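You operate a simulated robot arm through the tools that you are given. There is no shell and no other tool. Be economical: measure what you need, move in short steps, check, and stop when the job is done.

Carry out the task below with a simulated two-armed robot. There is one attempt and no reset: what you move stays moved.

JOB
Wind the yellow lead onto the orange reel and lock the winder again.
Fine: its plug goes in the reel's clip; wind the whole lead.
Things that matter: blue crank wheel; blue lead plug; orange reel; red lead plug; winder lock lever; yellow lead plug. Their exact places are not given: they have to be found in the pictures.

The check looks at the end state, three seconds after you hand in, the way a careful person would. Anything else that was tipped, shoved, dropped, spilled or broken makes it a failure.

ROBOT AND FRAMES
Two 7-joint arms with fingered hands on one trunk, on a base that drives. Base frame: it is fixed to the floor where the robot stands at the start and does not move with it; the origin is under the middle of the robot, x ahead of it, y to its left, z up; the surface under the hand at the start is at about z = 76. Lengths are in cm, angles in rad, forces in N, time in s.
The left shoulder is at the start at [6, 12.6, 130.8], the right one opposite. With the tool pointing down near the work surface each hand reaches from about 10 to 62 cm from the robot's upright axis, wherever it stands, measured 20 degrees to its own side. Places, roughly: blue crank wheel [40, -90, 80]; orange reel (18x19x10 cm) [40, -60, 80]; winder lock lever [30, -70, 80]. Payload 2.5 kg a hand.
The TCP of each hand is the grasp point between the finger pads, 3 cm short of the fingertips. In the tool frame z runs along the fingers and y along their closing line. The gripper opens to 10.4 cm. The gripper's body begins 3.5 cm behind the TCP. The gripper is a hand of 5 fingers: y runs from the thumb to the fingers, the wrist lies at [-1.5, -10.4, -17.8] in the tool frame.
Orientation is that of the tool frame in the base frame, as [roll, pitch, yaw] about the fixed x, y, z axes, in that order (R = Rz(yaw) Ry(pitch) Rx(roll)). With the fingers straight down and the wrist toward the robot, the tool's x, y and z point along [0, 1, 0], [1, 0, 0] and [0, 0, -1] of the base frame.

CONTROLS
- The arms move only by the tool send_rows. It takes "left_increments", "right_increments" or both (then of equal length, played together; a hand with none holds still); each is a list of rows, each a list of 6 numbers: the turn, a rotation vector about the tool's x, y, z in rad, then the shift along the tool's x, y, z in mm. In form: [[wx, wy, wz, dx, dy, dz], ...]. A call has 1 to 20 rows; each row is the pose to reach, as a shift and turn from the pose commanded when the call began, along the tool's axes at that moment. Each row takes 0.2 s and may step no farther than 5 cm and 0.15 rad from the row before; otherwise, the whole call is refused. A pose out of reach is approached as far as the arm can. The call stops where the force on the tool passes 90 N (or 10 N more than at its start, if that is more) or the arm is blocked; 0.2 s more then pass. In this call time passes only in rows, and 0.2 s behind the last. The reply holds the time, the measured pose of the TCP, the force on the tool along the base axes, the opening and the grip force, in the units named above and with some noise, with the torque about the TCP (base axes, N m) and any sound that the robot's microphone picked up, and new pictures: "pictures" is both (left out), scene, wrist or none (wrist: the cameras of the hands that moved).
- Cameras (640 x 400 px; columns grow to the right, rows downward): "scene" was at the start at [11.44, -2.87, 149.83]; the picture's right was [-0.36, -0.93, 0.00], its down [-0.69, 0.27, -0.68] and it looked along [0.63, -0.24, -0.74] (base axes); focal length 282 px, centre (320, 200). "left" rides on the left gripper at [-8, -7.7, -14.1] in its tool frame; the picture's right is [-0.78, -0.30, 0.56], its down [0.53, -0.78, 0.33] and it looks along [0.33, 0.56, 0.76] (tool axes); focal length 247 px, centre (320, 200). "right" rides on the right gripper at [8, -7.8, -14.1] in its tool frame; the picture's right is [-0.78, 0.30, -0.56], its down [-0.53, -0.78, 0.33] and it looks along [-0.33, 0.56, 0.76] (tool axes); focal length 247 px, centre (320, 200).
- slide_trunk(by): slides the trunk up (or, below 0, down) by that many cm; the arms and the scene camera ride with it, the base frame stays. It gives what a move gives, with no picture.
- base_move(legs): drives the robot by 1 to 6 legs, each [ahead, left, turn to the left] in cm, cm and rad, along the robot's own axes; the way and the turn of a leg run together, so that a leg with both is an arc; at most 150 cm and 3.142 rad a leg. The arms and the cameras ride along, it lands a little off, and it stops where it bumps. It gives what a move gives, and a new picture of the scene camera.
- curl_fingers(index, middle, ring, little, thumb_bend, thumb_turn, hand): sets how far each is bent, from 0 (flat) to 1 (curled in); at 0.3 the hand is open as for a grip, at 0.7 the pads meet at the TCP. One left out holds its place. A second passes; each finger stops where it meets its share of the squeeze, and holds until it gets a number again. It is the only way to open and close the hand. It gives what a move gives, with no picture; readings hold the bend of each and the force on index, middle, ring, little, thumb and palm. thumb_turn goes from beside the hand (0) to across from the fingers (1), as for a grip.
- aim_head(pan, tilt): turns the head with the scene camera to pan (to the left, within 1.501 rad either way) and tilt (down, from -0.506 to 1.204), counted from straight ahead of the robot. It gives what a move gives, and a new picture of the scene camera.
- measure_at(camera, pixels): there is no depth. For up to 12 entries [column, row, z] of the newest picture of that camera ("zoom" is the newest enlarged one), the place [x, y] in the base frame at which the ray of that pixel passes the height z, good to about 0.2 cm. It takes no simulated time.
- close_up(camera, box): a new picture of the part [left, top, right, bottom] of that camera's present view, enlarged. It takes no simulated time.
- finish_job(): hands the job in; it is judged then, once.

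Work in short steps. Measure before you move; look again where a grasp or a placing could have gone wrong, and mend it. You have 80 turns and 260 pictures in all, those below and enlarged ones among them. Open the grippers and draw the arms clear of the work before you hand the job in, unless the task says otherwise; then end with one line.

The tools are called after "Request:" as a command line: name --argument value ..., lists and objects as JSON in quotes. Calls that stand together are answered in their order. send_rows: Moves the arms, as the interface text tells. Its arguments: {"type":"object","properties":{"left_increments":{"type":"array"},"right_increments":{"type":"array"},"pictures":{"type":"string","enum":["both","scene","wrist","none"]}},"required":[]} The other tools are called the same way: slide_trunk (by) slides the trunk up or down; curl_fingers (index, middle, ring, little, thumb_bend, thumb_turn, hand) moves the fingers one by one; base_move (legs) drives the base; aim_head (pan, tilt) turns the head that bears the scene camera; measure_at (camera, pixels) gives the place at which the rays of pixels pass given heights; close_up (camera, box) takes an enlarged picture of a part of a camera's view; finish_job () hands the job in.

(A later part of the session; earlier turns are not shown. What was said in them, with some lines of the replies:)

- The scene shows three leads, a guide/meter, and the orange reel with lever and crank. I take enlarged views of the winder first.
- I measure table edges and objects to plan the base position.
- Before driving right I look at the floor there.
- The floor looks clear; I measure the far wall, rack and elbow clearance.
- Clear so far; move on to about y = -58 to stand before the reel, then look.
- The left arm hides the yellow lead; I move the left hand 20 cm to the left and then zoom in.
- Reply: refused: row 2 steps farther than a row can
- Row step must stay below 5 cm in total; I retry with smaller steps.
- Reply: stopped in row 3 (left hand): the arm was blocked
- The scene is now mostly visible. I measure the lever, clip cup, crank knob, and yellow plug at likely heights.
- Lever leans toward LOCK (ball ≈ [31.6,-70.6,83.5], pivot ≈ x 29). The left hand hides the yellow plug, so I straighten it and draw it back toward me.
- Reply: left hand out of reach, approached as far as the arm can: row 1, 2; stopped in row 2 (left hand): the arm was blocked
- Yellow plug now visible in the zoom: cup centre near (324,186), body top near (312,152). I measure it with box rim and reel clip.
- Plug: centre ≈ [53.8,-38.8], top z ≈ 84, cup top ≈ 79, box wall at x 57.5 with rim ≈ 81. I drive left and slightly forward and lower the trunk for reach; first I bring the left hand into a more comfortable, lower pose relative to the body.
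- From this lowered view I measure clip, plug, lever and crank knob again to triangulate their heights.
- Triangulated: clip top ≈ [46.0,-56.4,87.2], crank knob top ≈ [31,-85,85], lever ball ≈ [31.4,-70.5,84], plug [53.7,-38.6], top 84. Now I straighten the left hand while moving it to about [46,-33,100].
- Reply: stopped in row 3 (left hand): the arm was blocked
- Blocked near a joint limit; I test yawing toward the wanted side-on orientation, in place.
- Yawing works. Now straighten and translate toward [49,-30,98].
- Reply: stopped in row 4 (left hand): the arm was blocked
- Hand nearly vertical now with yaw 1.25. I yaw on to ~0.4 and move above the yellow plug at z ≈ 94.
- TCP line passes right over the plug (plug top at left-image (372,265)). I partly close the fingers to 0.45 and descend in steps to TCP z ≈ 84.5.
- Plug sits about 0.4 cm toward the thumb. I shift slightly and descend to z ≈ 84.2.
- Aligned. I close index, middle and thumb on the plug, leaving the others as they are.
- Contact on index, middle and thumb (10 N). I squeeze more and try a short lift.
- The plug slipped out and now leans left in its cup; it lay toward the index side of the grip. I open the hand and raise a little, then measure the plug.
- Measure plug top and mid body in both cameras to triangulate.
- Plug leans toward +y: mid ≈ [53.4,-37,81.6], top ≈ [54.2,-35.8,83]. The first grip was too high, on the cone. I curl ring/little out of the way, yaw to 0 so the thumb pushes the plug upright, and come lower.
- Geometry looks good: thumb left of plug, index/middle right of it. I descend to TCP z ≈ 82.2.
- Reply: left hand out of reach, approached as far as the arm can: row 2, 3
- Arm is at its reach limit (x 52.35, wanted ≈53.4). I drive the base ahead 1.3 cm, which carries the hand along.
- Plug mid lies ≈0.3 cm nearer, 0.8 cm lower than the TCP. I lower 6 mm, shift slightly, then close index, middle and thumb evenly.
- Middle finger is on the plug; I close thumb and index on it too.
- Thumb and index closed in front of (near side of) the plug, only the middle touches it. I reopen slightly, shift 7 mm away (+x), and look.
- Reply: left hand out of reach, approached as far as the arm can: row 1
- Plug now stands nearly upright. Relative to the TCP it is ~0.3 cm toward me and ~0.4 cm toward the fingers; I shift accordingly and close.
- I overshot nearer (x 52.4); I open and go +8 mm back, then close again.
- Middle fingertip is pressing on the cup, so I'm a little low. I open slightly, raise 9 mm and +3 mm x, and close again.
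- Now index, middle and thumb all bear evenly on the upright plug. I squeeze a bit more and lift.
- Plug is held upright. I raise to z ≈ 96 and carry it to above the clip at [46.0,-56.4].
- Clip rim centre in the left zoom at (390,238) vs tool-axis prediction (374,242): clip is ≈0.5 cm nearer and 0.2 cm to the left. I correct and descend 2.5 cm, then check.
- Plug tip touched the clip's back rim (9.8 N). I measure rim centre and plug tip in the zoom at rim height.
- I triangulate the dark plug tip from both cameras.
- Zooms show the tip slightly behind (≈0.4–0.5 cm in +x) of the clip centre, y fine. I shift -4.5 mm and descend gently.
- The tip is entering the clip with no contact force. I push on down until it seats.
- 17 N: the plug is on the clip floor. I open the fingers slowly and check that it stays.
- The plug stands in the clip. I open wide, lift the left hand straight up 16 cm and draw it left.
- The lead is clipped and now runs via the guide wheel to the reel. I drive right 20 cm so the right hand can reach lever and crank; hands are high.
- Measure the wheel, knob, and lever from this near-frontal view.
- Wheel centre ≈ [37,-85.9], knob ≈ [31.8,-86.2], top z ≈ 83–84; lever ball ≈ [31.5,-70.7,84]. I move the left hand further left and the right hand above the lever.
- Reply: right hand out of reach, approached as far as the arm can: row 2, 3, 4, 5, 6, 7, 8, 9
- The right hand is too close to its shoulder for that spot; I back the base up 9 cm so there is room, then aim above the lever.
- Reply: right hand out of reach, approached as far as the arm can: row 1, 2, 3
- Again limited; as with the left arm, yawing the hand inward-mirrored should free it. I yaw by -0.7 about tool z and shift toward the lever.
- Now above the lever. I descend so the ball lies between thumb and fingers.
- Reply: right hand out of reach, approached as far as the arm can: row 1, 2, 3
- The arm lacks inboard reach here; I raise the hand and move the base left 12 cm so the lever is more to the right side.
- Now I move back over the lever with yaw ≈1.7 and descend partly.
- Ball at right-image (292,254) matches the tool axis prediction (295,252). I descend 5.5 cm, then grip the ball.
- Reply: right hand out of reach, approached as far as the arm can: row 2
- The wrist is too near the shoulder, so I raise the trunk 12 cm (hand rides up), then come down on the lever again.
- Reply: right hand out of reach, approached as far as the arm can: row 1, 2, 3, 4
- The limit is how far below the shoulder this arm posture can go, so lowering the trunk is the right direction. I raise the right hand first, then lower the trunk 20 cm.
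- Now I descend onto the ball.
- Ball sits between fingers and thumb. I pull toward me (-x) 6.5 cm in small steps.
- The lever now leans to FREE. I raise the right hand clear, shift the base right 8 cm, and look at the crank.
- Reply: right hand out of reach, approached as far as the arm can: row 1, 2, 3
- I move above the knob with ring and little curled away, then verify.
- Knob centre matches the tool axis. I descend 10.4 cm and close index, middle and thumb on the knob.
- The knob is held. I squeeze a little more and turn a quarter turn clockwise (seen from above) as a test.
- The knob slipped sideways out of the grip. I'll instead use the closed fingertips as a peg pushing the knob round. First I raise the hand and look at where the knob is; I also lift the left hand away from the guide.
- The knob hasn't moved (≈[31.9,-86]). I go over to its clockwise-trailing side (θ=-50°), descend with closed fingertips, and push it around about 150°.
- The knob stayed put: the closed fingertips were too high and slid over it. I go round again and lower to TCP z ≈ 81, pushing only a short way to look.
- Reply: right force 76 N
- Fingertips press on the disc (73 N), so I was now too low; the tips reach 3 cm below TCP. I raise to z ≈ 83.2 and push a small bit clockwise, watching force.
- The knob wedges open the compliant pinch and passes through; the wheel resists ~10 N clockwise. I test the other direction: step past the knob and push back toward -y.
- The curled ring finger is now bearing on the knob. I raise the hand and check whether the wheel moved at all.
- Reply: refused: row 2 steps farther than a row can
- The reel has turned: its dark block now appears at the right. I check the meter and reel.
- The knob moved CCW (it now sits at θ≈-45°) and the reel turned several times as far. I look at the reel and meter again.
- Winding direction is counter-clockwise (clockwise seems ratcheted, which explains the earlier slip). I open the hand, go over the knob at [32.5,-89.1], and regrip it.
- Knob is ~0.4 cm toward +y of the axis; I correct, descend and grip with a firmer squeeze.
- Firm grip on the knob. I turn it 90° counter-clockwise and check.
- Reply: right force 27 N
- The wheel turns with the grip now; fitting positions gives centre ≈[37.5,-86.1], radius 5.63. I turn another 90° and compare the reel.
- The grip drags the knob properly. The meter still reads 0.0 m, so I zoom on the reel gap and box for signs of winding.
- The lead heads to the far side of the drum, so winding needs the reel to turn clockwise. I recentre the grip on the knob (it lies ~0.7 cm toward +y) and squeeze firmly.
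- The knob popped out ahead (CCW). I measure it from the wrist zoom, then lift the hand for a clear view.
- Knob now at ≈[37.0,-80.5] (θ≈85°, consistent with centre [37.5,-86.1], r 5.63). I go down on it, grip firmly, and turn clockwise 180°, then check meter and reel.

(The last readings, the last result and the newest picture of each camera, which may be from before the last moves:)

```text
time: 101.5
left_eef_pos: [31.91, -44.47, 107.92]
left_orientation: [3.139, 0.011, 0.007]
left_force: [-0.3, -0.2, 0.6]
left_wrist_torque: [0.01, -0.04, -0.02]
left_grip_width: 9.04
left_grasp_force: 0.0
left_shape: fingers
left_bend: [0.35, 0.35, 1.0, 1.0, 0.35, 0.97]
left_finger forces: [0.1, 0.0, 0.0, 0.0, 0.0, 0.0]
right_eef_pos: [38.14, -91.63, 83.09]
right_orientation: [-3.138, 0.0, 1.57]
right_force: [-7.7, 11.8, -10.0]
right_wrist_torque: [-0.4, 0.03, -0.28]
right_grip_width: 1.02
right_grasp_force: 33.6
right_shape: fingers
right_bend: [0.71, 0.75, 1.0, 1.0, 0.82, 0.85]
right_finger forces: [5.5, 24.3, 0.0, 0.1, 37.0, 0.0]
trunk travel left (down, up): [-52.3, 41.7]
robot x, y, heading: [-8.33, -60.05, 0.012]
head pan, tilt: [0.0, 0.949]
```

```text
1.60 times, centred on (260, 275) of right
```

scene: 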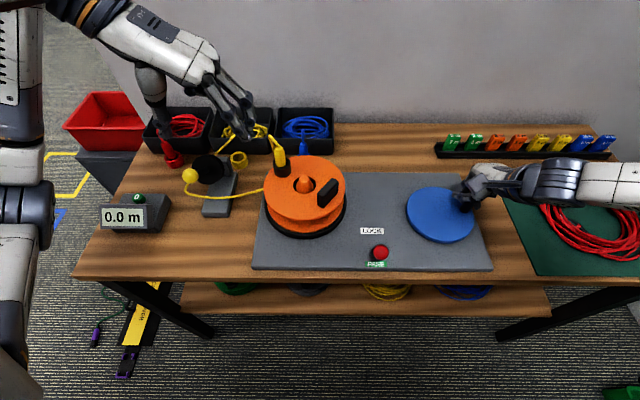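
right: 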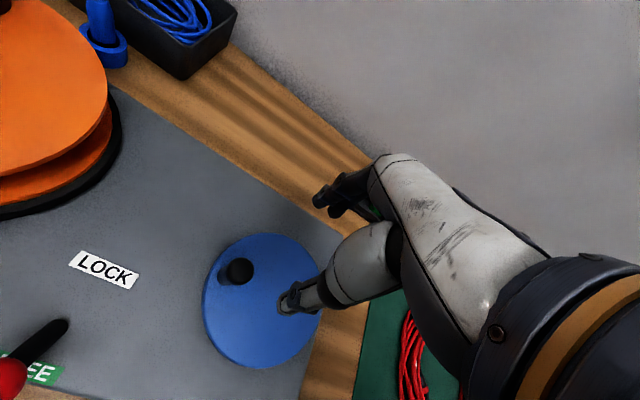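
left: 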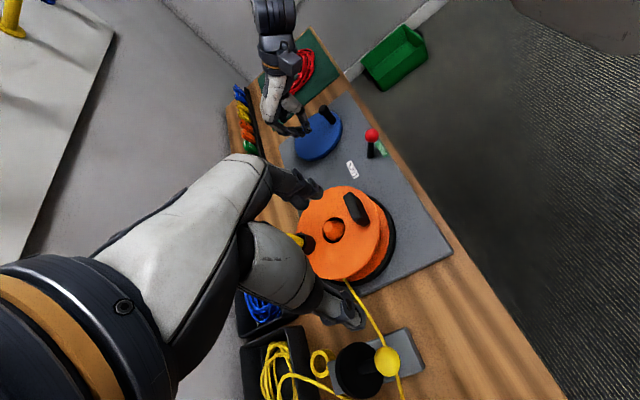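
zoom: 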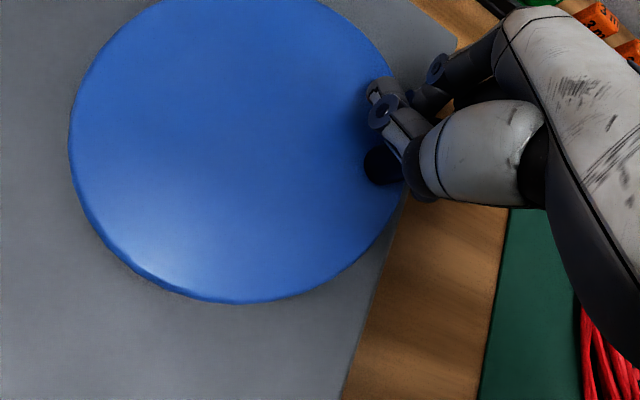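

The wheel followed the firm grip clockwise by ~180°, but the meter is still 0.0 (net turn so far is still counter-clockwise of the start). I continue clockwise for two full turns, checking after each.

Request:
send_rows --right_increments '[[0, 0, 0, 1.2, -17.6, 0], [0, 0, 0, 7.8, -33.9, 0], [0, 0, 0, 19.1, -47.4, 0], [0, 0, 0, 34.1, -56.8, 0], [0, 0, 0, 51.2, -61, 0], [0, 0, 0, 68.7, -59.7, 0], [0, 0, 0, 85.1, -53.1, 0], [0, 0, 0, 98.6, -41.8, 0], [0, 0, 0, 107.9, -26.9, 0], [0, 0, 0, 112.1, -9.8, 0]]' --pictures "none"

Request:
close_up --camera "scene" --box '[80, 110, 520, 280]'

Request:
close_up --camera "right" --box '[100, 150, 420, 400]'

Request:
send_rows --right_increments '[[0, 0, 0, -1.3, 17.6, 0], [0, 0, 0, -7.8, 33.9, 0], [0, 0, 0, -19.2, 47.4, 0], [0, 0, 0, -34.1, 56.8, 0], [0, 0, 0, -51.2, 61, 0], [0, 0, 0, -68.8, 59.7, 0], [0, 0, 0, -85.1, 53.1, 0], [0, 0, 0, -98.6, 41.8, 0], [0, 0, 0, -108, 26.9, 0], [0, 0, 0, -112.2, 9.8, 0]]' --pictures "none"

Request:
close_up --camera "scene" --box '[80, 110, 520, 280]'

Request:
close_up --camera "right" --box '[100, 150, 420, 400]'

```text
time: 103.1
left_eef_pos: [31.72, -44.76, 108.11]
left_orientation: [3.14, 0.009, 0.003]
left_force: [0.6, 0.7, -0.2]
left_wrist_torque: [-0.04, -0.01, 0.03]
left_grip_width: 9.03
left_grasp_force: 0.0
left_shape: fingers
left_bend: [0.35, 0.35, 1.0, 1.0, 0.35, 0.97]
left_finger forces: [0.0, 0.1, 0.0, 0.0, 0.0, 0.0]
right_eef_pos: [32.01, -86.2, 82.48]
right_orientation: [-3.128, 0.054, 1.512]
right_force: [-22.8, -21.6, 21.1]
right_wrist_torque: [0.36, -0.62, -0.26]
right_grip_width: 1.28
right_grasp_force: 76.2
right_shape: fingers
right_bend: [0.72, 0.75, 1.0, 1.0, 0.85, 0.84]
right_finger forces: [30.7, 73.3, 0.0, 0.0, 49.8, 0.0]
trunk travel left (down, up): [-52.3, 41.7]
robot x, y, heading: [-8.41, -60.24, 0.005]
head pan, tilt: [0.0, 0.949]
stopped in row 7 (right hand): the force on the tool passed its limit at 96 N (the readings are from after the stop); the commanded pose is now the measured one
```

```text
1.45 times, centred on (300, 195) of scene
```

zoom: 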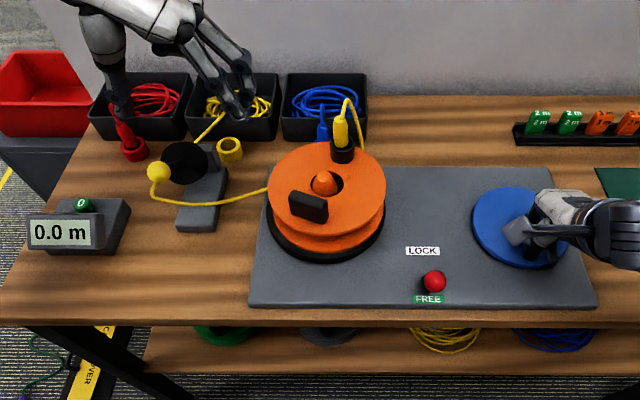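

```text
1.60 times, centred on (260, 275) of right
```

zoom: 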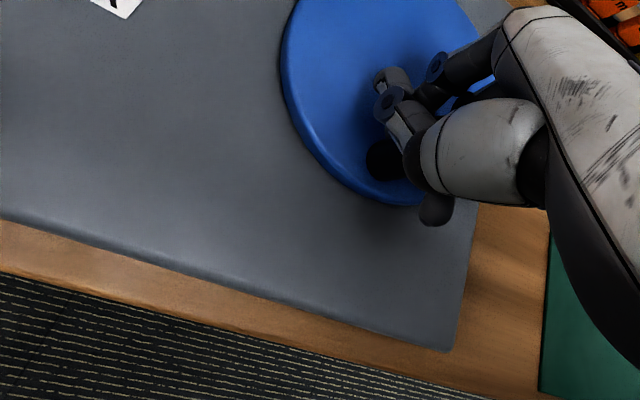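

```text
time: 105.3
left_eef_pos: [32.02, -44.72, 107.87]
left_orientation: [3.141, 0.011, 0.005]
left_force: [-0.5, -1.7, -0.3]
left_wrist_torque: [-0.01, 0.03, 0.02]
left_grip_width: 9.03
left_grasp_force: 0.0
left_shape: fingers
left_bend: [0.35, 0.35, 1.0, 1.0, 0.35, 0.97]
left_finger forces: [0.1, 0.0, 0.0, 0.1, 0.0, 0.1]
right_eef_pos: [32.62, -97.03, 82.88]
right_orientation: [-3.128, 0.041, 1.526]
right_force: [0.7, -0.3, 1.1]
right_wrist_torque: [0.01, 0.02, -0.02]
right_grip_width: 0.01
right_grasp_force: 0.0
right_shape: fingers
right_bend: [0.73, 0.76, 1.0, 1.0, 0.8, 0.93]
right_finger forces: [0.1, 0.1, 0.0, 0.0, 0.1, 0.1]
trunk travel left (down, up): [-52.3, 41.7]
robot x, y, heading: [-8.06, -60.51, 0.009]
head pan, tilt: [0.0, 0.949]
```

```text
1.45 times, centred on (300, 195) of scene
```

zoom: 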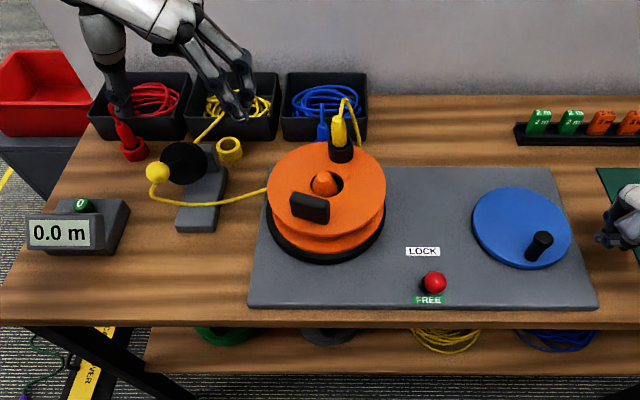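

```text
1.60 times, centred on (260, 275) of right
```

zoom: 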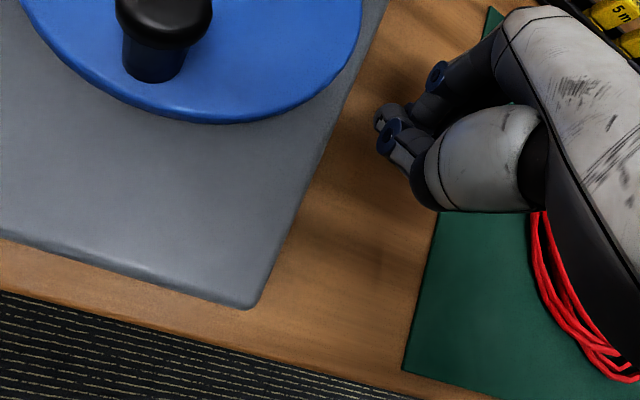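

Now it's clear: clockwise ran into a hard stop at the start position (96 N), so counter-clockwise is the winding direction. I straighten the hand, regrip the knob at its start place [31.85,-86.05], squeeze firmly and make one full counter-clockwise turn on the refitted circle (centre [37.3,-86.0], r 5.47).

Request:
send_rows --right_increments '[[0, 0, 0, 0, 0, -32], [-0.01, 0.02, -0.02, 0, 0, -64.4], [-0.0136, 0.041, -0.045, 36, -4, -64.4], [-0.0136, 0.041, -0.045, 72, -8, -64.4], [-0.0136, 0.041, -0.045, 106.9, -12.5, -64.4]]' --pictures "none"

Request:
curl_fingers --hand "right" --index 0.42 --middle 0.42 --thumb_bend 0.42 --thumb_turn 1.0

Request:
send_rows --right_increments '[[0, 0, 0, 0, 0, 30], [0, 0, 0, 0, 0, 60]]' --pictures "none"

Request:
curl_fingers --hand "right" --index 0.66 --middle 0.66 --thumb_bend 0.66

Request:
curl_fingers --hand "right" --index 0.85 --middle 0.85 --thumb_bend 0.82

Request:
send_rows --right_increments '[[0, 0, 0, -22.2, 4.7, 0], [0, 0, 0, -40.6, 18.1, 0], [0, 0, 0, -52, 37.8, 0], [0, 0, 0, -54.4, 60.4, 0], [0, 0, 0, -47.4, 82.1, 0], [0, 0, 0, -32.2, 99, 0], [0, 0, 0, -11.4, 108.2, 0], [0, 0, 0, 11.4, 108.2, 0], [0, 0, 0, 32.2, 99, 0], [0, 0, 0, 47.4, 82.1, 0], [0, 0, 0, 54.4, 60.4, 0], [0, 0, 0, 52, 37.8, 0], [0, 0, 0, 40.6, 18.1, 0], [0, 0, 0, 22.2, 4.7, 0], [0, 0, 0, 0, 0, 0]]' --pictures "none"

Request:
close_up --camera "scene" --box '[80, 110, 520, 280]'

Request:
close_up --camera "right" --box '[100, 150, 420, 400]'

```text
time: 106.5
left_eef_pos: [32.0, -44.71, 107.9]
left_orientation: [3.142, 0.013, 0.003]
left_force: [-0.3, -0.1, 0.2]
left_wrist_torque: [-0.04, 0.01, 0.01]
left_grip_width: 9.03
left_grasp_force: 0.1
left_shape: fingers
left_bend: [0.35, 0.35, 1.0, 1.0, 0.35, 0.97]
left_finger forces: [0.1, 0.0, 0.0, 0.0, 0.0, 0.0]
right_eef_pos: [32.19, -85.99, 88.8]
right_orientation: [3.142, 0.004, 1.57]
right_force: [-0.3, 0.6, 0.5]
right_wrist_torque: [-0.01, -0.01, 0.01]
right_grip_width: 0.02
right_grasp_force: 0.1
right_shape: fingers
right_bend: [0.73, 0.76, 1.0, 1.0, 0.8, 0.93]
right_finger forces: [0.0, 0.1, 0.0, 0.0, 0.0, 0.0]
trunk travel left (down, up): [-52.3, 41.7]
robot x, y, heading: [-8.14, -60.61, 0.009]
head pan, tilt: [0.0, 0.949]
```

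```text
time: 107.5
left_eef_pos: [31.88, -44.74, 107.8]
left_orientation: [3.14, 0.013, 0.002]
left_force: [-0.1, 1.0, -0.1]
left_wrist_torque: [0.0, -0.02, 0.0]
left_grip_width: 9.05
left_grasp_force: 0.0
left_shape: fingers
left_bend: [0.35, 0.35, 1.0, 1.0, 0.35, 0.97]
left_finger forces: [0.0, 0.0, 0.0, 0.0, 0.0, 0.0]
right_eef_pos: [32.07, -86.05, 88.84]
right_orientation: [-3.14, 0.001, 1.57]
right_force: [-0.1, -0.5, -0.4]
right_wrist_torque: [0.02, -0.01, -0.02]
right_grip_width: 7.24
right_grasp_force: 0.1
right_shape: fingers
right_bend: [0.42, 0.42, 1.0, 1.0, 0.42, 0.99]
right_finger forces: [0.0, 0.0, 0.0, 0.0, 0.0, 0.0]
trunk travel left (down, up): [-52.3, 41.7]
robot x, y, heading: [-8.03, -59.87, 0.006]
head pan, tilt: [0.0, 0.949]
```

```text
time: 108.1
left_eef_pos: [31.99, -44.78, 107.88]
left_orientation: [3.141, 0.013, 0.004]
left_force: [0.4, 0.8, 0.3]
left_wrist_torque: [0.0, 0.01, 0.01]
left_grip_width: 9.02
left_grasp_force: 0.0
left_shape: fingers
left_bend: [0.35, 0.35, 1.0, 1.0, 0.35, 0.97]
left_finger forces: [0.0, 0.0, 0.1, 0.1, 0.1, 0.1]
right_eef_pos: [31.96, -86.01, 82.9]
right_orientation: [-3.141, 0.001, 1.569]
right_force: [0.6, 0.8, -0.7]
right_wrist_torque: [0.01, -0.04, 0.0]
right_grip_width: 7.23
right_grasp_force: 0.0
right_shape: fingers
right_bend: [0.42, 0.42, 1.0, 1.0, 0.42, 0.99]
right_finger forces: [0.1, 0.0, 0.0, 0.1, 0.0, 0.0]
trunk travel left (down, up): [-52.3, 41.7]
robot x, y, heading: [-8.46, -60.24, 0.009]
head pan, tilt: [0.0, 0.949]
```

```text
time: 109.1
left_eef_pos: [31.92, -44.62, 107.85]
left_orientation: [3.14, 0.011, 0.004]
left_force: [0.3, -0.1, -0.6]
left_wrist_torque: [-0.03, 0.0, -0.02]
left_grip_width: 9.03
left_grasp_force: 0.0
left_shape: fingers
left_bend: [0.35, 0.35, 1.0, 1.0, 0.35, 0.97]
left_finger forces: [0.1, 0.1, 0.0, 0.0, 0.0, 0.0]
right_eef_pos: [31.88, -86.08, 82.92]
right_orientation: [-3.138, 0.002, 1.569]
right_force: [-3.4, 0.8, -1.4]
right_wrist_torque: [0.04, 0.1, 0.0]
right_grip_width: 1.76
right_grasp_force: 1.8
right_shape: fingers
right_bend: [0.66, 0.66, 1.0, 1.0, 0.62, 1.0]
right_finger forces: [0.0, 0.0, 0.0, 0.0, 4.2, 0.0]
trunk travel left (down, up): [-52.3, 41.7]
robot x, y, heading: [-8.26, -59.86, 0.01]
head pan, tilt: [0.0, 0.949]
```

```text
time: 110.1
left_eef_pos: [31.97, -44.85, 107.85]
left_orientation: [-3.14, 0.01, 0.003]
left_force: [0.6, -0.8, -0.9]
left_wrist_torque: [0.0, -0.02, 0.01]
left_grip_width: 9.06
left_grasp_force: 0.1
left_shape: fingers
left_bend: [0.35, 0.35, 1.0, 1.0, 0.35, 0.97]
left_finger forces: [0.1, 0.0, 0.0, 0.0, 0.0, 0.1]
right_eef_pos: [31.85, -86.12, 82.8]
right_orientation: [-3.137, 0.005, 1.569]
right_force: [-6.0, -9.8, -7.3]
right_wrist_torque: [-0.13, 0.21, 0.06]
right_grip_width: 1.38
right_grasp_force: 22.6
right_shape: fingers
right_bend: [0.72, 0.74, 1.0, 1.0, 0.64, 1.0]
right_finger forces: [9.4, 15.1, 0.1, 0.0, 21.4, 0.1]
trunk travel left (down, up): [-52.3, 41.7]
robot x, y, heading: [-8.2, -60.19, 0.01]
head pan, tilt: [0.0, 0.949]
```

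```text
time: 113.3
left_eef_pos: [32.0, -44.49, 107.92]
left_orientation: [3.14, 0.013, 0.005]
left_force: [0.2, 0.3, -0.3]
left_wrist_torque: [-0.02, -0.01, 0.0]
left_grip_width: 9.04
left_grasp_force: 0.0
left_shape: fingers
left_bend: [0.35, 0.35, 1.0, 1.0, 0.35, 0.97]
left_finger forces: [0.1, 0.0, 0.0, 0.1, 0.0, 0.0]
right_eef_pos: [32.39, -85.77, 83.24]
right_orientation: [3.129, 0.0, 1.574]
right_force: [12.1, 10.3, 13.3]
right_wrist_torque: [-0.32, 0.0, 0.29]
right_grip_width: 0.0
right_grasp_force: 14.0
right_shape: fingers
right_bend: [0.73, 0.77, 1.0, 1.0, 0.73, 1.0]
right_finger forces: [0.0, 9.9, 17.9, 0.0, 0.0, 0.1]
trunk travel left (down, up): [-52.3, 41.7]
robot x, y, heading: [-8.24, -60.25, 0.004]
head pan, tilt: [0.0, 0.949]
```

```text
1.45 times, centred on (300, 195) of scene
```

zoom: 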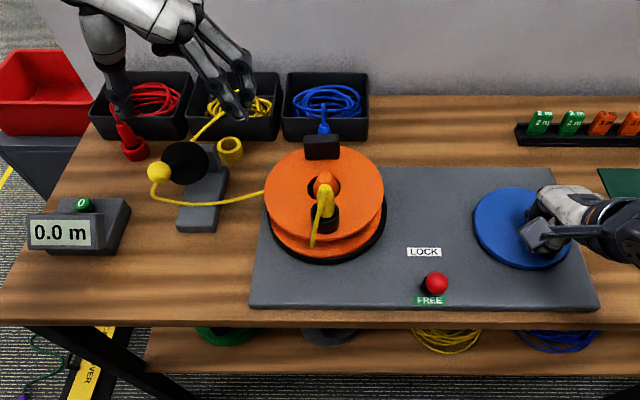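

```text
1.60 times, centred on (260, 275) of right
5 turns are left
```

zoom: 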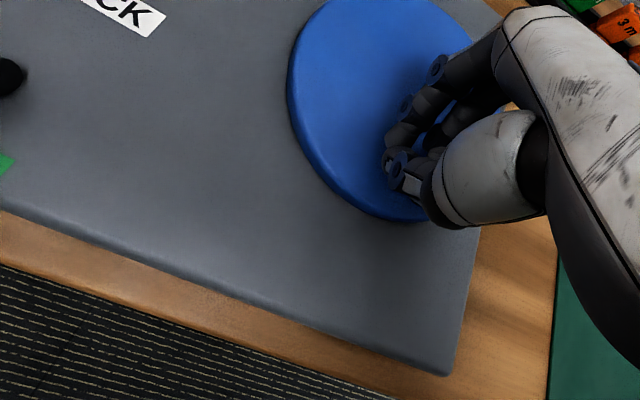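

The knob ended under the ring finger after slipping late in the turn; the meter is unchanged. I lift, photograph the knob, regrip at its likely place (≈[32.8,-89.2]) with a moderate squeeze, and turn counter-clockwise again twice.

Request:
send_rows --right_increments '[[0, 0, 0, 4, 0, -35], [0, 0, 0, 4, 0, -65], [0, 0, 0, -15, 2, -65], [0, 0, 0, -34, 4, -65]]' --pictures "none"

Request:
curl_fingers --hand "right" --index 0.42 --middle 0.42 --thumb_bend 0.42 --thumb_turn 1.0

Request:
close_up --camera "right" --box '[100, 150, 420, 400]'

Request:
send_rows --right_increments '[[0, 0, 0, 0, 0, 32], [0, 0, 0, 0, 0, 66]]' --pictures "none"

Request:
curl_fingers --hand "right" --index 0.66 --middle 0.66 --thumb_bend 0.66

Request:
curl_fingers --hand "right" --index 0.77 --middle 0.77 --thumb_bend 0.75

Request:
send_rows --right_increments '[[0, 0, 0, -13.1, 13.7, 0], [0, 0, 0, -20.9, 31.1, 0], [0, 0, 0, -22.2, 50, 0], [0, 0, 0, -17, 68.3, 0], [0, 0, 0, -5.8, 83.6, 0], [0, 0, 0, 9.9, 94.3, 0], [0, 0, 0, 28.4, 98.9, 0], [0, 0, 0, 47.3, 96.9, 0], [0, 0, 0, 64.4, 88.6, 0], [0, 0, 0, 77.5, 74.9, 0], [0, 0, 0, 85.3, 57.5, 0], [0, 0, 0, 86.6, 38.6, 0], [0, 0, 0, 81.4, 20.3, 0], [0, 0, 0, 70.2, 5, 0], [0, 0, 0, 54.5, -5.7, 0], [0, 0, 0, 36, -10.3, 0], [0, 0, 0, 17.1, -8.3, 0], [0, 0, 0, 0, 0, 0]]' --pictures "none"

Request:
close_up --camera "scene" --box '[80, 110, 520, 280]'

Request:
close_up --camera "right" --box '[100, 150, 420, 400]'

```text
time: 114.3
left_eef_pos: [32.08, -44.68, 107.9]
left_orientation: [3.141, 0.011, 0.003]
left_force: [-0.4, -0.1, -0.3]
left_wrist_torque: [-0.03, -0.03, -0.01]
left_grip_width: 9.04
left_grasp_force: 0.0
left_shape: fingers
left_bend: [0.35, 0.35, 1.0, 1.0, 0.35, 0.97]
left_finger forces: [0.0, 0.0, 0.1, 0.0, 0.0, 0.0]
right_eef_pos: [32.44, -89.49, 89.3]
right_orientation: [-3.14, 0.001, 1.57]
right_force: [0.2, -0.8, 0.2]
right_wrist_torque: [0.01, 0.01, -0.02]
right_grip_width: 0.0
right_grasp_force: 0.1
right_shape: fingers
right_bend: [0.73, 0.77, 1.0, 1.0, 0.73, 1.0]
right_finger forces: [0.0, 0.0, 0.0, 0.0, 0.1, 0.0]
trunk travel left (down, up): [-52.3, 41.7]
robot x, y, heading: [-7.98, -60.14, 0.006]
head pan, tilt: [0.0, 0.949]
```

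```text
time: 115.3
left_eef_pos: [32.03, -44.81, 107.91]
left_orientation: [3.141, 0.013, 0.003]
left_force: [0.2, 0.9, 0.0]
left_wrist_torque: [-0.01, 0.01, 0.0]
left_grip_width: 9.03
left_grasp_force: 0.2
left_shape: fingers
left_bend: [0.35, 0.35, 1.0, 1.0, 0.35, 0.97]
left_finger forces: [0.0, 0.0, 0.0, 0.1, 0.0, 0.0]
right_eef_pos: [32.74, -89.41, 89.24]
right_orientation: [-3.14, 0.003, 1.569]
right_force: [0.1, -0.2, 0.0]
right_wrist_torque: [0.01, -0.01, 0.01]
right_grip_width: 7.21
right_grasp_force: 0.1
right_shape: fingers
right_bend: [0.42, 0.42, 1.0, 1.0, 0.42, 0.99]
right_finger forces: [0.0, 0.1, 0.0, 0.1, 0.0, 0.0]
trunk travel left (down, up): [-52.3, 41.7]
robot x, y, heading: [-8.43, -59.94, 0.006]
head pan, tilt: [0.0, 0.949]
```

```text
1.60 times, centred on (260, 275) of right
```

zoom: 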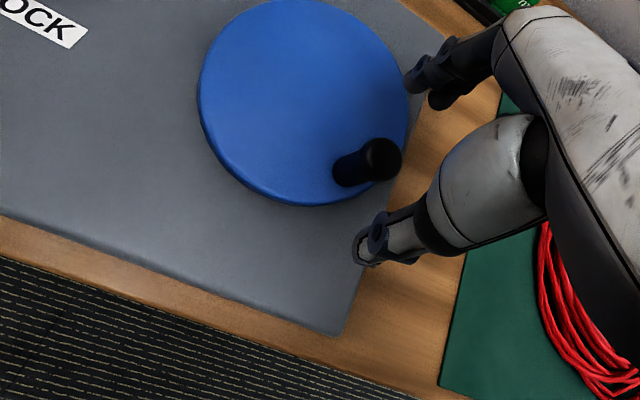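

```text
time: 115.9
left_eef_pos: [32.11, -44.65, 107.88]
left_orientation: [3.141, 0.012, 0.004]
left_force: [-0.1, -0.5, 0.3]
left_wrist_torque: [-0.02, 0.0, 0.02]
left_grip_width: 9.05
left_grasp_force: 0.1
left_shape: fingers
left_bend: [0.35, 0.35, 1.0, 1.0, 0.35, 0.97]
left_finger forces: [0.1, 0.1, 0.1, 0.1, 0.0, 0.0]
right_eef_pos: [32.67, -89.45, 82.83]
right_orientation: [-3.141, 0.004, 1.571]
right_force: [-1.2, -0.7, 0.9]
right_wrist_torque: [-0.01, -0.09, -0.02]
right_grip_width: 7.19
right_grasp_force: 1.2
right_shape: fingers
right_bend: [0.42, 0.42, 1.0, 1.0, 0.42, 0.99]
right_finger forces: [0.0, 1.4, 0.0, 0.0, 0.0, 0.0]
trunk travel left (down, up): [-52.3, 41.7]
robot x, y, heading: [-8.28, -60.38, 0.005]
head pan, tilt: [0.0, 0.949]
```

```text
time: 116.9
left_eef_pos: [31.98, -44.74, 107.86]
left_orientation: [3.14, 0.012, 0.002]
left_force: [-1.5, -0.8, 0.8]
left_wrist_torque: [0.0, 0.0, -0.03]
left_grip_width: 9.05
left_grasp_force: 0.0
left_shape: fingers
left_bend: [0.35, 0.35, 1.0, 1.0, 0.35, 0.97]
left_finger forces: [0.1, 0.0, 0.0, 0.0, 0.0, 0.0]
right_eef_pos: [32.66, -89.47, 82.8]
right_orientation: [-3.139, 0.001, 1.572]
right_force: [2.9, 2.7, -0.8]
right_wrist_torque: [0.09, -0.04, 0.02]
right_grip_width: 1.55
right_grasp_force: 2.3
right_shape: fingers
right_bend: [0.63, 0.64, 1.0, 1.0, 0.66, 1.0]
right_finger forces: [3.2, 1.2, 0.1, 0.0, 0.7, 0.0]
trunk travel left (down, up): [-52.3, 41.7]
robot x, y, heading: [-8.18, -59.83, 0.006]
head pan, tilt: [0.0, 0.949]
```

```text
time: 117.9
left_eef_pos: [32.12, -44.74, 107.84]
left_orientation: [3.141, 0.012, 0.002]
left_force: [-0.5, -1.0, 0.1]
left_wrist_torque: [0.01, 0.01, -0.02]
left_grip_width: 9.04
left_grasp_force: 0.1
left_shape: fingers
left_bend: [0.35, 0.35, 1.0, 1.0, 0.35, 0.97]
left_finger forces: [0.0, 0.1, 0.0, 0.1, 0.0, 0.0]
right_eef_pos: [32.75, -89.38, 82.7]
right_orientation: [-3.139, 0.001, 1.57]
right_force: [4.4, 4.3, -5.9]
right_wrist_torque: [0.16, -0.01, 0.06]
right_grip_width: 1.29
right_grasp_force: 13.4
right_shape: fingers
right_bend: [0.62, 0.66, 1.0, 1.0, 0.67, 1.0]
right_finger forces: [9.8, 6.6, 0.0, 0.0, 10.3, 0.0]
trunk travel left (down, up): [-52.3, 41.7]
robot x, y, heading: [-8.17, -60.38, 0.011]
head pan, tilt: [0.0, 0.949]
```

```text
time: 121.7
left_eef_pos: [32.01, -44.69, 107.96]
left_orientation: [3.141, 0.012, 0.003]
left_force: [-0.1, 0.4, 0.3]
left_wrist_torque: [0.03, 0.0, 0.0]
left_grip_width: 9.03
left_grasp_force: 0.0
left_shape: fingers
left_bend: [0.35, 0.35, 1.0, 1.0, 0.35, 0.97]
left_finger forces: [0.0, 0.0, 0.0, 0.0, 0.0, 0.0]
right_eef_pos: [32.48, -89.4, 82.62]
right_orientation: [-3.138, 0.002, 1.57]
right_force: [0.2, -0.5, 0.0]
right_wrist_torque: [0.03, 0.01, 0.01]
right_grip_width: 0.0
right_grasp_force: 0.0
right_shape: fingers
right_bend: [0.71, 0.73, 1.0, 1.0, 0.74, 1.0]
right_finger forces: [0.1, 0.0, 0.0, 0.0, 0.0, 0.0]
trunk travel left (down, up): [-52.3, 41.7]
robot x, y, heading: [-8.1, -60.43, 0.003]
head pan, tilt: [0.0, 0.949]
```

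```text
1.45 times, centred on (300, 195) of scene
```

zoom: 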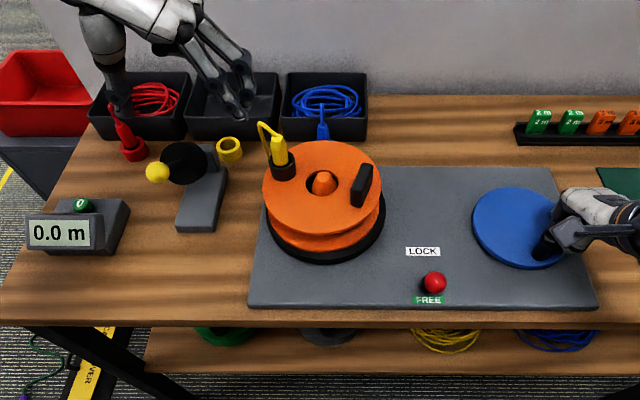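

```text
1.60 times, centred on (260, 275) of right
4 turns are left
```

zoom: 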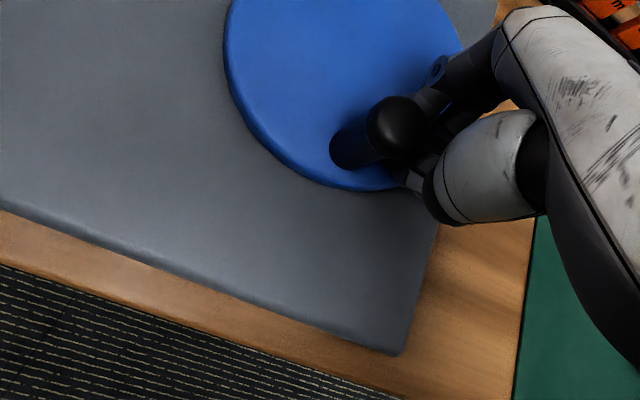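

The yellow box is now empty and no lead remains between guide and reel: the whole lead has been wound. Now I go for the lock lever: raise, shift the base left 8 cm, and bring the right hand down around the lever ball (at FREE, ≈[25.7,-71.1]).

Request:
send_rows --right_increments '[[0, 0, 0, 0, 0, -40], [0, 0, 0, 0, 0, -80], [0, 0, 0, 0, 0, -108]]' --pictures "none"

Request:
base_move --legs '[[0, 8, 0]]'

Request:
close_up --camera "scene" --box '[180, 110, 420, 280]'

Request:
curl_fingers --hand "right" --index 0.45 --middle 0.45 --ring 0.45 --little 0.45 --thumb_bend 0.35

Request:
send_rows --right_increments '[[0, 0, -0.04, 25, -13, 0], [0, 0, -0.08, 51, -26, 0], [0, 0, -0.12, 77, -40, 0], [0, 0, -0.15, 102, -53, 0]]' --pictures "none"

Request:
send_rows --right_increments '[[0, 0, 0, 1, -3, 40], [0, 0, 0, 1, -8, 75], [0, 0, 0, 1, -8, 100]]' --pictures "none"

Request:
close_up --camera "right" --box '[200, 150, 400, 330]'

Request:
close_up --camera "scene" --box '[360, 180, 480, 290]'

```text
time: 122.5
left_eef_pos: [32.02, -44.77, 107.91]
left_orientation: [-3.14, 0.012, 0.003]
left_force: [0.4, 0.1, 0.4]
left_wrist_torque: [0.02, -0.01, 0.0]
left_grip_width: 9.05
left_grasp_force: 0.1
left_shape: fingers
left_bend: [0.35, 0.35, 1.0, 1.0, 0.35, 0.97]
left_finger forces: [0.0, 0.2, 0.0, 0.0, 0.0, 0.0]
right_eef_pos: [32.56, -89.33, 93.58]
right_orientation: [-3.14, 0.001, 1.568]
right_force: [0.1, 0.2, -0.3]
right_wrist_torque: [0.04, 0.02, -0.04]
right_grip_width: 0.01
right_grasp_force: 0.0
right_shape: fingers
right_bend: [0.71, 0.73, 1.0, 1.0, 0.74, 1.0]
right_finger forces: [0.0, 0.1, 0.1, 0.0, 0.1, 0.1]
trunk travel left (down, up): [-52.3, 41.7]
robot x, y, heading: [-7.94, -59.6, 0.006]
head pan, tilt: [0.0, 0.949]
```

```text
time: 123.6
left_eef_pos: [31.9, -36.64, 107.81]
left_orientation: [3.139, 0.013, 0.005]
left_force: [-0.6, 0.0, -0.1]
left_wrist_torque: [0.01, 0.05, -0.05]
left_grip_width: 9.05
left_grasp_force: 0.0
left_shape: fingers
left_bend: [0.35, 0.35, 1.0, 1.0, 0.35, 0.97]
left_finger forces: [0.0, 0.0, 0.1, 0.0, 0.0, 0.0]
right_eef_pos: [32.41, -81.18, 93.62]
right_orientation: [3.141, 0.004, 1.568]
right_force: [-0.3, 0.8, 0.0]
right_wrist_torque: [0.01, -0.01, 0.01]
right_grip_width: 0.0
right_grasp_force: 0.0
right_shape: fingers
right_bend: [0.71, 0.73, 1.0, 1.0, 0.74, 1.0]
right_finger forces: [0.1, 0.0, 0.0, 0.0, 0.1, 0.1]
trunk travel left (down, up): [-52.3, 41.7]
robot x, y, heading: [-8.13, -51.86, 0.008]
head pan, tilt: [0.0, 0.949]
```

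scene: 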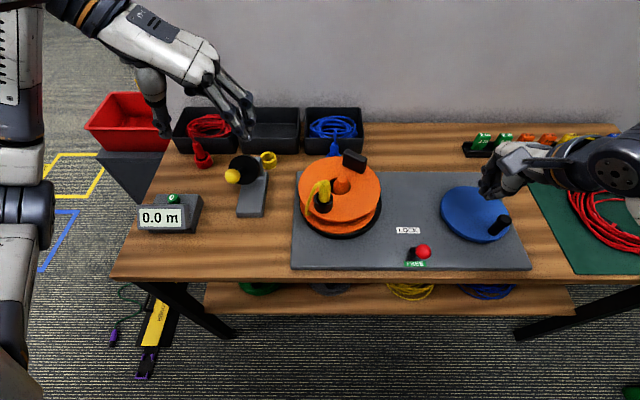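

```text
2.35 times, centred on (300, 195) of scene
```

zoom: 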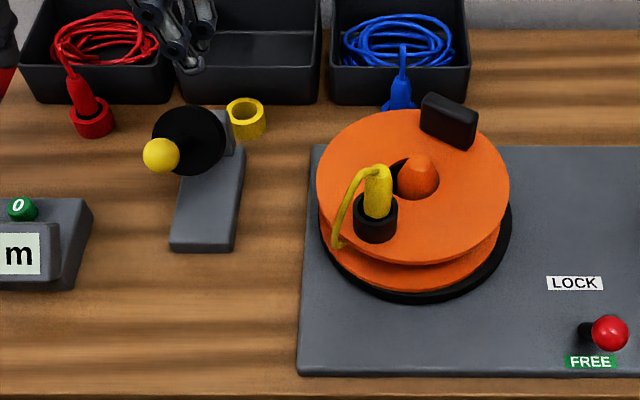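

```text
time: 124.6
left_eef_pos: [32.11, -36.76, 107.87]
left_orientation: [3.141, 0.012, 0.004]
left_force: [0.0, -0.8, 0.2]
left_wrist_torque: [0.03, 0.02, 0.0]
left_grip_width: 9.03
left_grasp_force: 0.1
left_shape: fingers
left_bend: [0.35, 0.35, 1.0, 1.0, 0.35, 0.97]
left_finger forces: [0.1, 0.1, 0.1, 0.0, 0.0, 0.1]
right_eef_pos: [32.36, -81.31, 93.62]
right_orientation: [-3.14, 0.002, 1.568]
right_force: [-0.4, -0.7, 0.1]
right_wrist_torque: [0.02, 0.01, -0.02]
right_grip_width: 7.75
right_grasp_force: 0.1
right_shape: fingers
right_bend: [0.45, 0.45, 0.45, 0.45, 0.35, 0.98]
right_finger forces: [0.0, 0.0, 0.1, 0.1, 0.1, 0.0]
trunk travel left (down, up): [-52.3, 41.7]
robot x, y, heading: [-8.65, -51.9, 0.0]
head pan, tilt: [0.0, 0.949]
```

```text
time: 125.6
left_eef_pos: [32.04, -36.71, 107.81]
left_orientation: [3.141, 0.014, 0.005]
left_force: [0.2, -0.2, -0.2]
left_wrist_torque: [-0.04, 0.0, -0.05]
left_grip_width: 9.02
left_grasp_force: 0.1
left_shape: fingers
left_bend: [0.35, 0.35, 1.0, 1.0, 0.35, 0.97]
left_finger forces: [0.1, 0.0, 0.0, 0.0, 0.0, 0.1]
right_eef_pos: [27.84, -71.03, 93.45]
right_orientation: [-3.137, 0.003, 1.721]
right_force: [-0.2, 0.1, -0.4]
right_wrist_torque: [0.0, -0.02, -0.03]
right_grip_width: 7.74
right_grasp_force: 0.1
right_shape: fingers
right_bend: [0.45, 0.45, 0.45, 0.45, 0.35, 0.98]
right_finger forces: [0.1, 0.0, 0.0, 0.1, 0.0, 0.0]
right hand out of reach, approached as far as the arm can: row 4
trunk travel left (down, up): [-52.3, 41.7]
robot x, y, heading: [-8.35, -52.0, 0.005]
head pan, tilt: [0.0, 0.949]
```

```text
time: 126.4
left_eef_pos: [32.02, -36.71, 108.02]
left_orientation: [-3.141, 0.013, 0.002]
left_force: [-0.8, -0.3, -1.0]
left_wrist_torque: [-0.03, -0.02, 0.02]
left_grip_width: 9.05
left_grasp_force: 0.1
left_shape: fingers
left_bend: [0.35, 0.35, 1.0, 1.0, 0.35, 0.97]
left_finger forces: [0.0, 0.1, 0.1, 0.0, 0.0, 0.0]
right_eef_pos: [26.93, -71.32, 83.46]
right_orientation: [-3.141, 0.001, 1.719]
right_force: [-0.1, 0.2, -0.5]
right_wrist_torque: [0.01, 0.0, 0.01]
right_grip_width: 7.75
right_grasp_force: 0.0
right_shape: fingers
right_bend: [0.45, 0.45, 0.45, 0.45, 0.35, 0.98]
right_finger forces: [0.1, 0.0, 0.0, 0.0, 0.1, 0.1]
trunk travel left (down, up): [-52.3, 41.7]
robot x, y, heading: [-8.07, -52.32, 0.004]
head pan, tilt: [0.0, 0.949]
```

```text
2.22 times, centred on (300, 240) of right
```

zoom: 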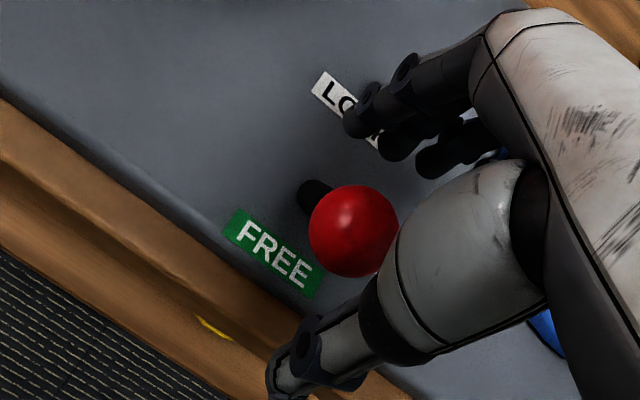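

```text
3.64 times, centred on (420, 235) of scene
3 turns are left
```

zoom: 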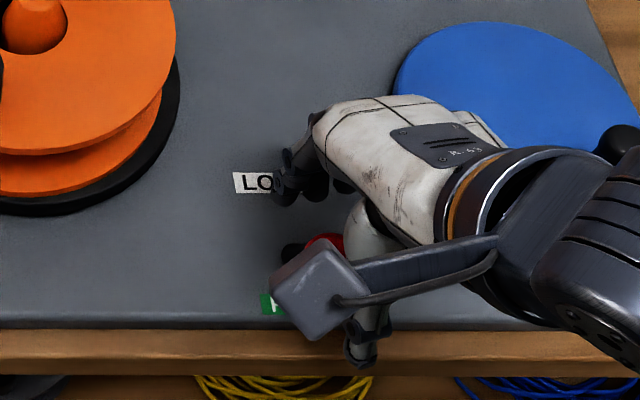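

The lead is fully on the reel (box empty). The thumb is in front of the ball; I close the thumb a bit, push the lever away toward LOCK, look, then back off slightly, raise, and look again.

Request:
curl_fingers --hand "right" --thumb_bend 0.52

Request:
send_rows --right_increments '[[0, 0, 0, -2, 10, 0], [0, 0, 0, -4, 20, 0], [0, 0, 0, -6, 30, 0], [0, 0, 0, -8, 40, 0], [0, 0, 0, -9, 50, 0], [0, 0, 0, -10, 60, 0], [0, 0, 0, -11, 69, 0]]' --pictures "none"

Request:
close_up --camera "right" --box '[200, 150, 400, 330]'

Request:
send_rows --right_increments '[[0, 0, 0, 0, -14, 0], [0, 0, 0, 0, -14, -40], [0, 0, 0, 0, -14, -80], [0, 0, 0, 0, -14, -110], [0, 0, 0, -40, -14, -120], [0, 0, 0, -80, -14, -120]]' --pictures "scene"

Request:
close_up --camera "scene" --box '[360, 190, 460, 280]'

Request:
close_up --camera "right" --box '[100, 150, 420, 400]'

```text
time: 127.4
left_eef_pos: [31.87, -36.67, 107.8]
left_orientation: [-3.14, 0.012, 0.004]
left_force: [-0.2, -0.4, 0.1]
left_wrist_torque: [0.01, -0.02, -0.01]
left_grip_width: 9.05
left_grasp_force: 0.1
left_shape: fingers
left_bend: [0.35, 0.35, 1.0, 1.0, 0.35, 0.97]
left_finger forces: [0.0, 0.1, 0.0, 0.0, 0.0, 0.1]
right_eef_pos: [26.85, -71.36, 83.49]
right_orientation: [-3.141, 0.0, 1.719]
right_force: [-0.8, -0.8, 0.1]
right_wrist_torque: [0.0, 0.03, -0.01]
right_grip_width: 5.69
right_grasp_force: 0.4
right_shape: fingers
right_bend: [0.45, 0.45, 0.45, 0.45, 0.51, 1.0]
right_finger forces: [0.0, 0.0, 0.0, 0.0, 0.9, 0.1]
trunk travel left (down, up): [-52.3, 41.7]
robot x, y, heading: [-8.03, -52.23, 0.002]
head pan, tilt: [0.0, 0.949]
```

```text
time: 129.0
left_eef_pos: [32.05, -36.65, 107.94]
left_orientation: [-3.14, 0.011, 0.003]
left_force: [0.3, 0.3, -0.4]
left_wrist_torque: [-0.01, -0.03, -0.01]
left_grip_width: 9.05
left_grasp_force: 0.1
left_shape: fingers
left_bend: [0.35, 0.35, 1.0, 1.0, 0.35, 0.97]
left_finger forces: [0.0, 0.0, 0.0, 0.0, 0.1, 0.1]
right_eef_pos: [33.72, -71.35, 83.46]
right_orientation: [-3.135, 0.002, 1.721]
right_force: [-8.3, -2.8, 1.1]
right_wrist_torque: [-0.01, 0.0, 0.08]
right_grip_width: 6.46
right_grasp_force: 3.7
right_shape: fingers
right_bend: [0.45, 0.45, 0.45, 0.45, 0.47, 1.0]
right_finger forces: [0.1, 0.0, 0.0, 0.0, 7.8, 0.0]
trunk travel left (down, up): [-52.3, 41.7]
robot x, y, heading: [-8.36, -52.24, 0.002]
head pan, tilt: [0.0, 0.949]
```

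```text
2.22 times, centred on (300, 240) of right
```

zoom: 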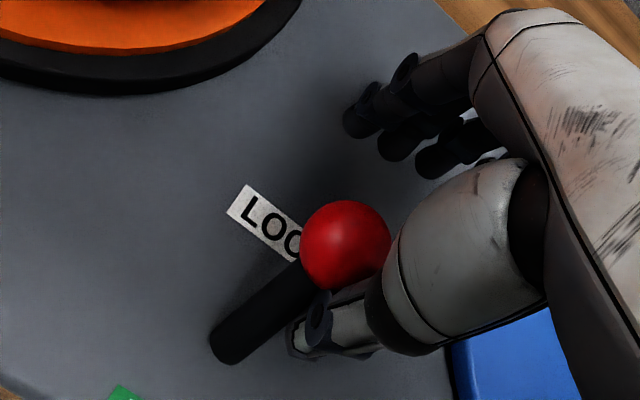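

```text
time: 130.4
left_eef_pos: [32.07, -36.73, 107.84]
left_orientation: [3.141, 0.012, 0.003]
left_force: [0.3, 0.7, -0.2]
left_wrist_torque: [0.02, 0.0, 0.0]
left_grip_width: 9.05
left_grasp_force: 0.0
left_shape: fingers
left_bend: [0.35, 0.35, 1.0, 1.0, 0.35, 0.97]
left_finger forces: [0.0, 0.1, 0.0, 0.0, 0.1, 0.1]
right_eef_pos: [33.78, -79.32, 95.38]
right_orientation: [-3.14, 0.001, 1.72]
right_force: [-0.5, -0.1, 0.7]
right_wrist_torque: [0.05, 0.01, -0.03]
right_grip_width: 5.61
right_grasp_force: 0.1
right_shape: fingers
right_bend: [0.45, 0.45, 0.45, 0.45, 0.52, 1.0]
right_finger forces: [0.0, 0.1, 0.0, 0.1, 0.0, 0.0]
trunk travel left (down, up): [-52.3, 41.7]
robot x, y, heading: [-8.47, -52.07, 0.005]
head pan, tilt: [0.0, 0.949]
```

scene: 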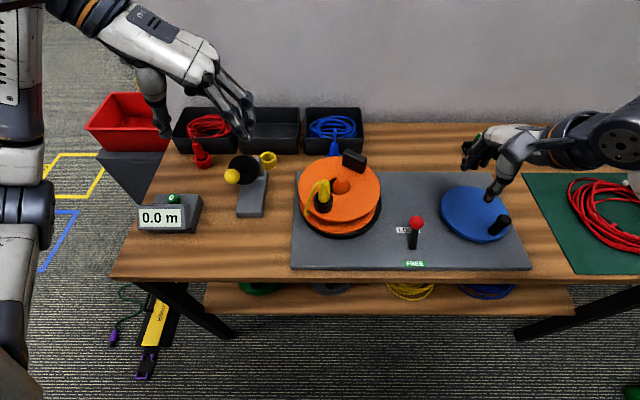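

```text
4.44 times, centred on (410, 235) of scene
```

zoom: 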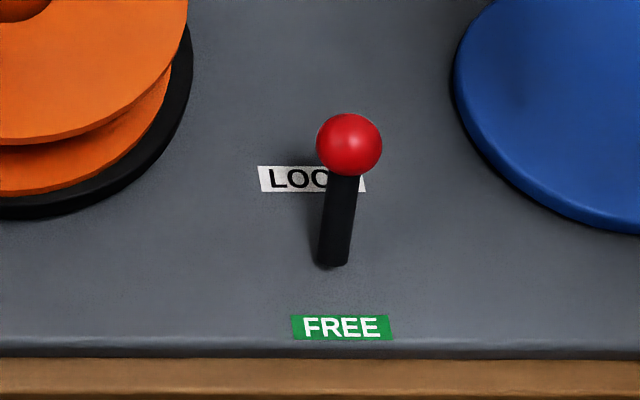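

```text
1.60 times, centred on (260, 275) of right
2 turns are left
```

zoom: 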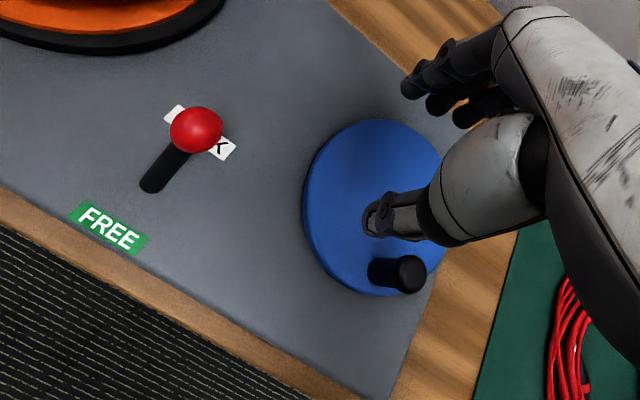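

The lever is back at LOCK. I open both hands and back the robot away from the table.

Request:
curl_fingers --hand "right" --index 0.3 --middle 0.3 --ring 0.3 --little 0.3 --thumb_bend 0.3

Request:
curl_fingers --hand "left" --index 0.3 --middle 0.3 --ring 0.3 --little 0.3 --thumb_bend 0.3

Request:
slide_trunk --by 8

Request:
base_move --legs '[[-22, 0, 0]]'

```text
time: 131.4
left_eef_pos: [31.87, -36.77, 107.92]
left_orientation: [-3.141, 0.012, 0.004]
left_force: [-0.2, 0.7, -0.1]
left_wrist_torque: [-0.04, 0.04, 0.0]
left_grip_width: 9.04
left_grasp_force: 0.0
left_shape: fingers
left_bend: [0.35, 0.35, 1.0, 1.0, 0.35, 0.97]
left_finger forces: [0.0, 0.1, 0.1, 0.0, 0.0, 0.0]
right_eef_pos: [33.82, -79.29, 95.55]
right_orientation: [-3.14, 0.002, 1.718]
right_force: [0.2, 0.1, 0.1]
right_wrist_torque: [0.0, -0.03, 0.03]
right_grip_width: 10.26
right_grasp_force: 0.1
right_shape: fingers
right_bend: [0.3, 0.3, 0.3, 0.3, 0.3, 0.98]
right_finger forces: [0.0, 0.0, 0.0, 0.1, 0.0, 0.1]
trunk travel left (down, up): [-52.3, 41.7]
robot x, y, heading: [-8.32, -52.07, -0.0]
head pan, tilt: [0.0, 0.949]
```

```text
time: 132.4
left_eef_pos: [31.97, -36.75, 107.87]
left_orientation: [-3.141, 0.011, 0.004]
left_force: [0.2, -0.3, -0.9]
left_wrist_torque: [0.0, 0.01, 0.04]
left_grip_width: 10.27
left_grasp_force: 0.0
left_shape: fingers
left_bend: [0.3, 0.3, 0.3, 0.3, 0.3, 0.97]
left_finger forces: [0.0, 0.0, 0.1, 0.0, 0.0, 0.0]
right_eef_pos: [33.77, -79.23, 95.48]
right_orientation: [-3.139, 0.001, 1.718]
right_force: [0.9, 0.3, 0.2]
right_wrist_torque: [0.0, -0.02, -0.02]
right_grip_width: 10.26
right_grasp_force: 0.1
right_shape: fingers
right_bend: [0.3, 0.3, 0.3, 0.3, 0.3, 0.98]
right_finger forces: [0.0, 0.0, 0.0, 0.0, 0.1, 0.1]
trunk travel left (down, up): [-52.3, 41.7]
robot x, y, heading: [-8.09, -51.91, 0.009]
head pan, tilt: [0.0, 0.949]
```

```text
time: 133.6
left_eef_pos: [32.0, -36.86, 115.9]
left_orientation: [-3.141, 0.014, 0.004]
left_force: [0.7, 0.4, -0.3]
left_wrist_torque: [0.02, -0.02, 0.01]
left_grip_width: 10.28
left_grasp_force: 0.0
left_shape: fingers
left_bend: [0.3, 0.3, 0.3, 0.3, 0.3, 0.97]
left_finger forces: [0.1, 0.1, 0.0, 0.1, 0.0, 0.0]
right_eef_pos: [33.73, -79.25, 103.55]
right_orientation: [-3.139, 0.002, 1.72]
right_force: [0.2, 0.3, -0.8]
right_wrist_torque: [0.03, -0.01, 0.0]
right_grip_width: 10.26
right_grasp_force: 0.1
right_shape: fingers
right_bend: [0.3, 0.3, 0.3, 0.3, 0.3, 0.98]
right_finger forces: [0.0, 0.0, 0.0, 0.1, 0.0, 0.1]
trunk travel left (down, up): [-60.3, 33.7]
robot x, y, heading: [-8.41, -52.28, 0.005]
head pan, tilt: [0.0, 0.949]
```

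```text
time: 135.2
left_eef_pos: [10.5, -37.02, 115.95]
left_orientation: [-3.142, 0.012, 0.001]
left_force: [1.1, 0.2, 0.7]
left_wrist_torque: [-0.02, -0.01, -0.02]
left_grip_width: 10.28
left_grasp_force: 0.0
left_shape: fingers
left_bend: [0.3, 0.3, 0.3, 0.3, 0.3, 0.97]
left_finger forces: [0.1, 0.0, 0.0, 0.0, 0.0, 0.1]
right_eef_pos: [12.2, -79.54, 103.54]
right_orientation: [-3.139, 0.001, 1.716]
right_force: [-0.6, -0.3, 1.0]
right_wrist_torque: [0.0, -0.02, 0.01]
right_grip_width: 10.29
right_grasp_force: 0.1
right_shape: fingers
right_bend: [0.3, 0.3, 0.3, 0.3, 0.3, 0.98]
right_finger forces: [0.0, 0.1, 0.0, 0.0, 0.1, 0.0]
trunk travel left (down, up): [-60.3, 33.7]
robot x, y, heading: [-29.69, -52.38, 0.0]
head pan, tilt: [0.0, 0.949]
1 turns are left
```

scene: 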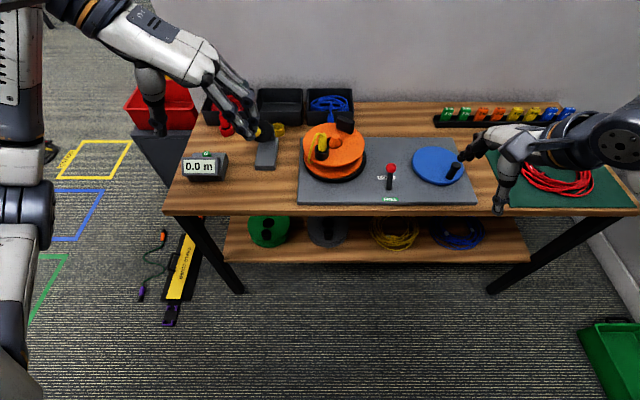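

The plug is in the reel's clip, the yellow box is empty, the lever leans to LOCK, and both hands are open and clear of the table. I hand the job in.

Request:
finish_job

```text
The job is handed in.
```

I handed the job in with the yellow plug in the reel's clip, the yellow lead's box empty with no lead left between guide and reel, and the lever back at LOCK. The length meter never moved off 0.0 m, so I have only the pictures as evidence that the whole lead was wound.
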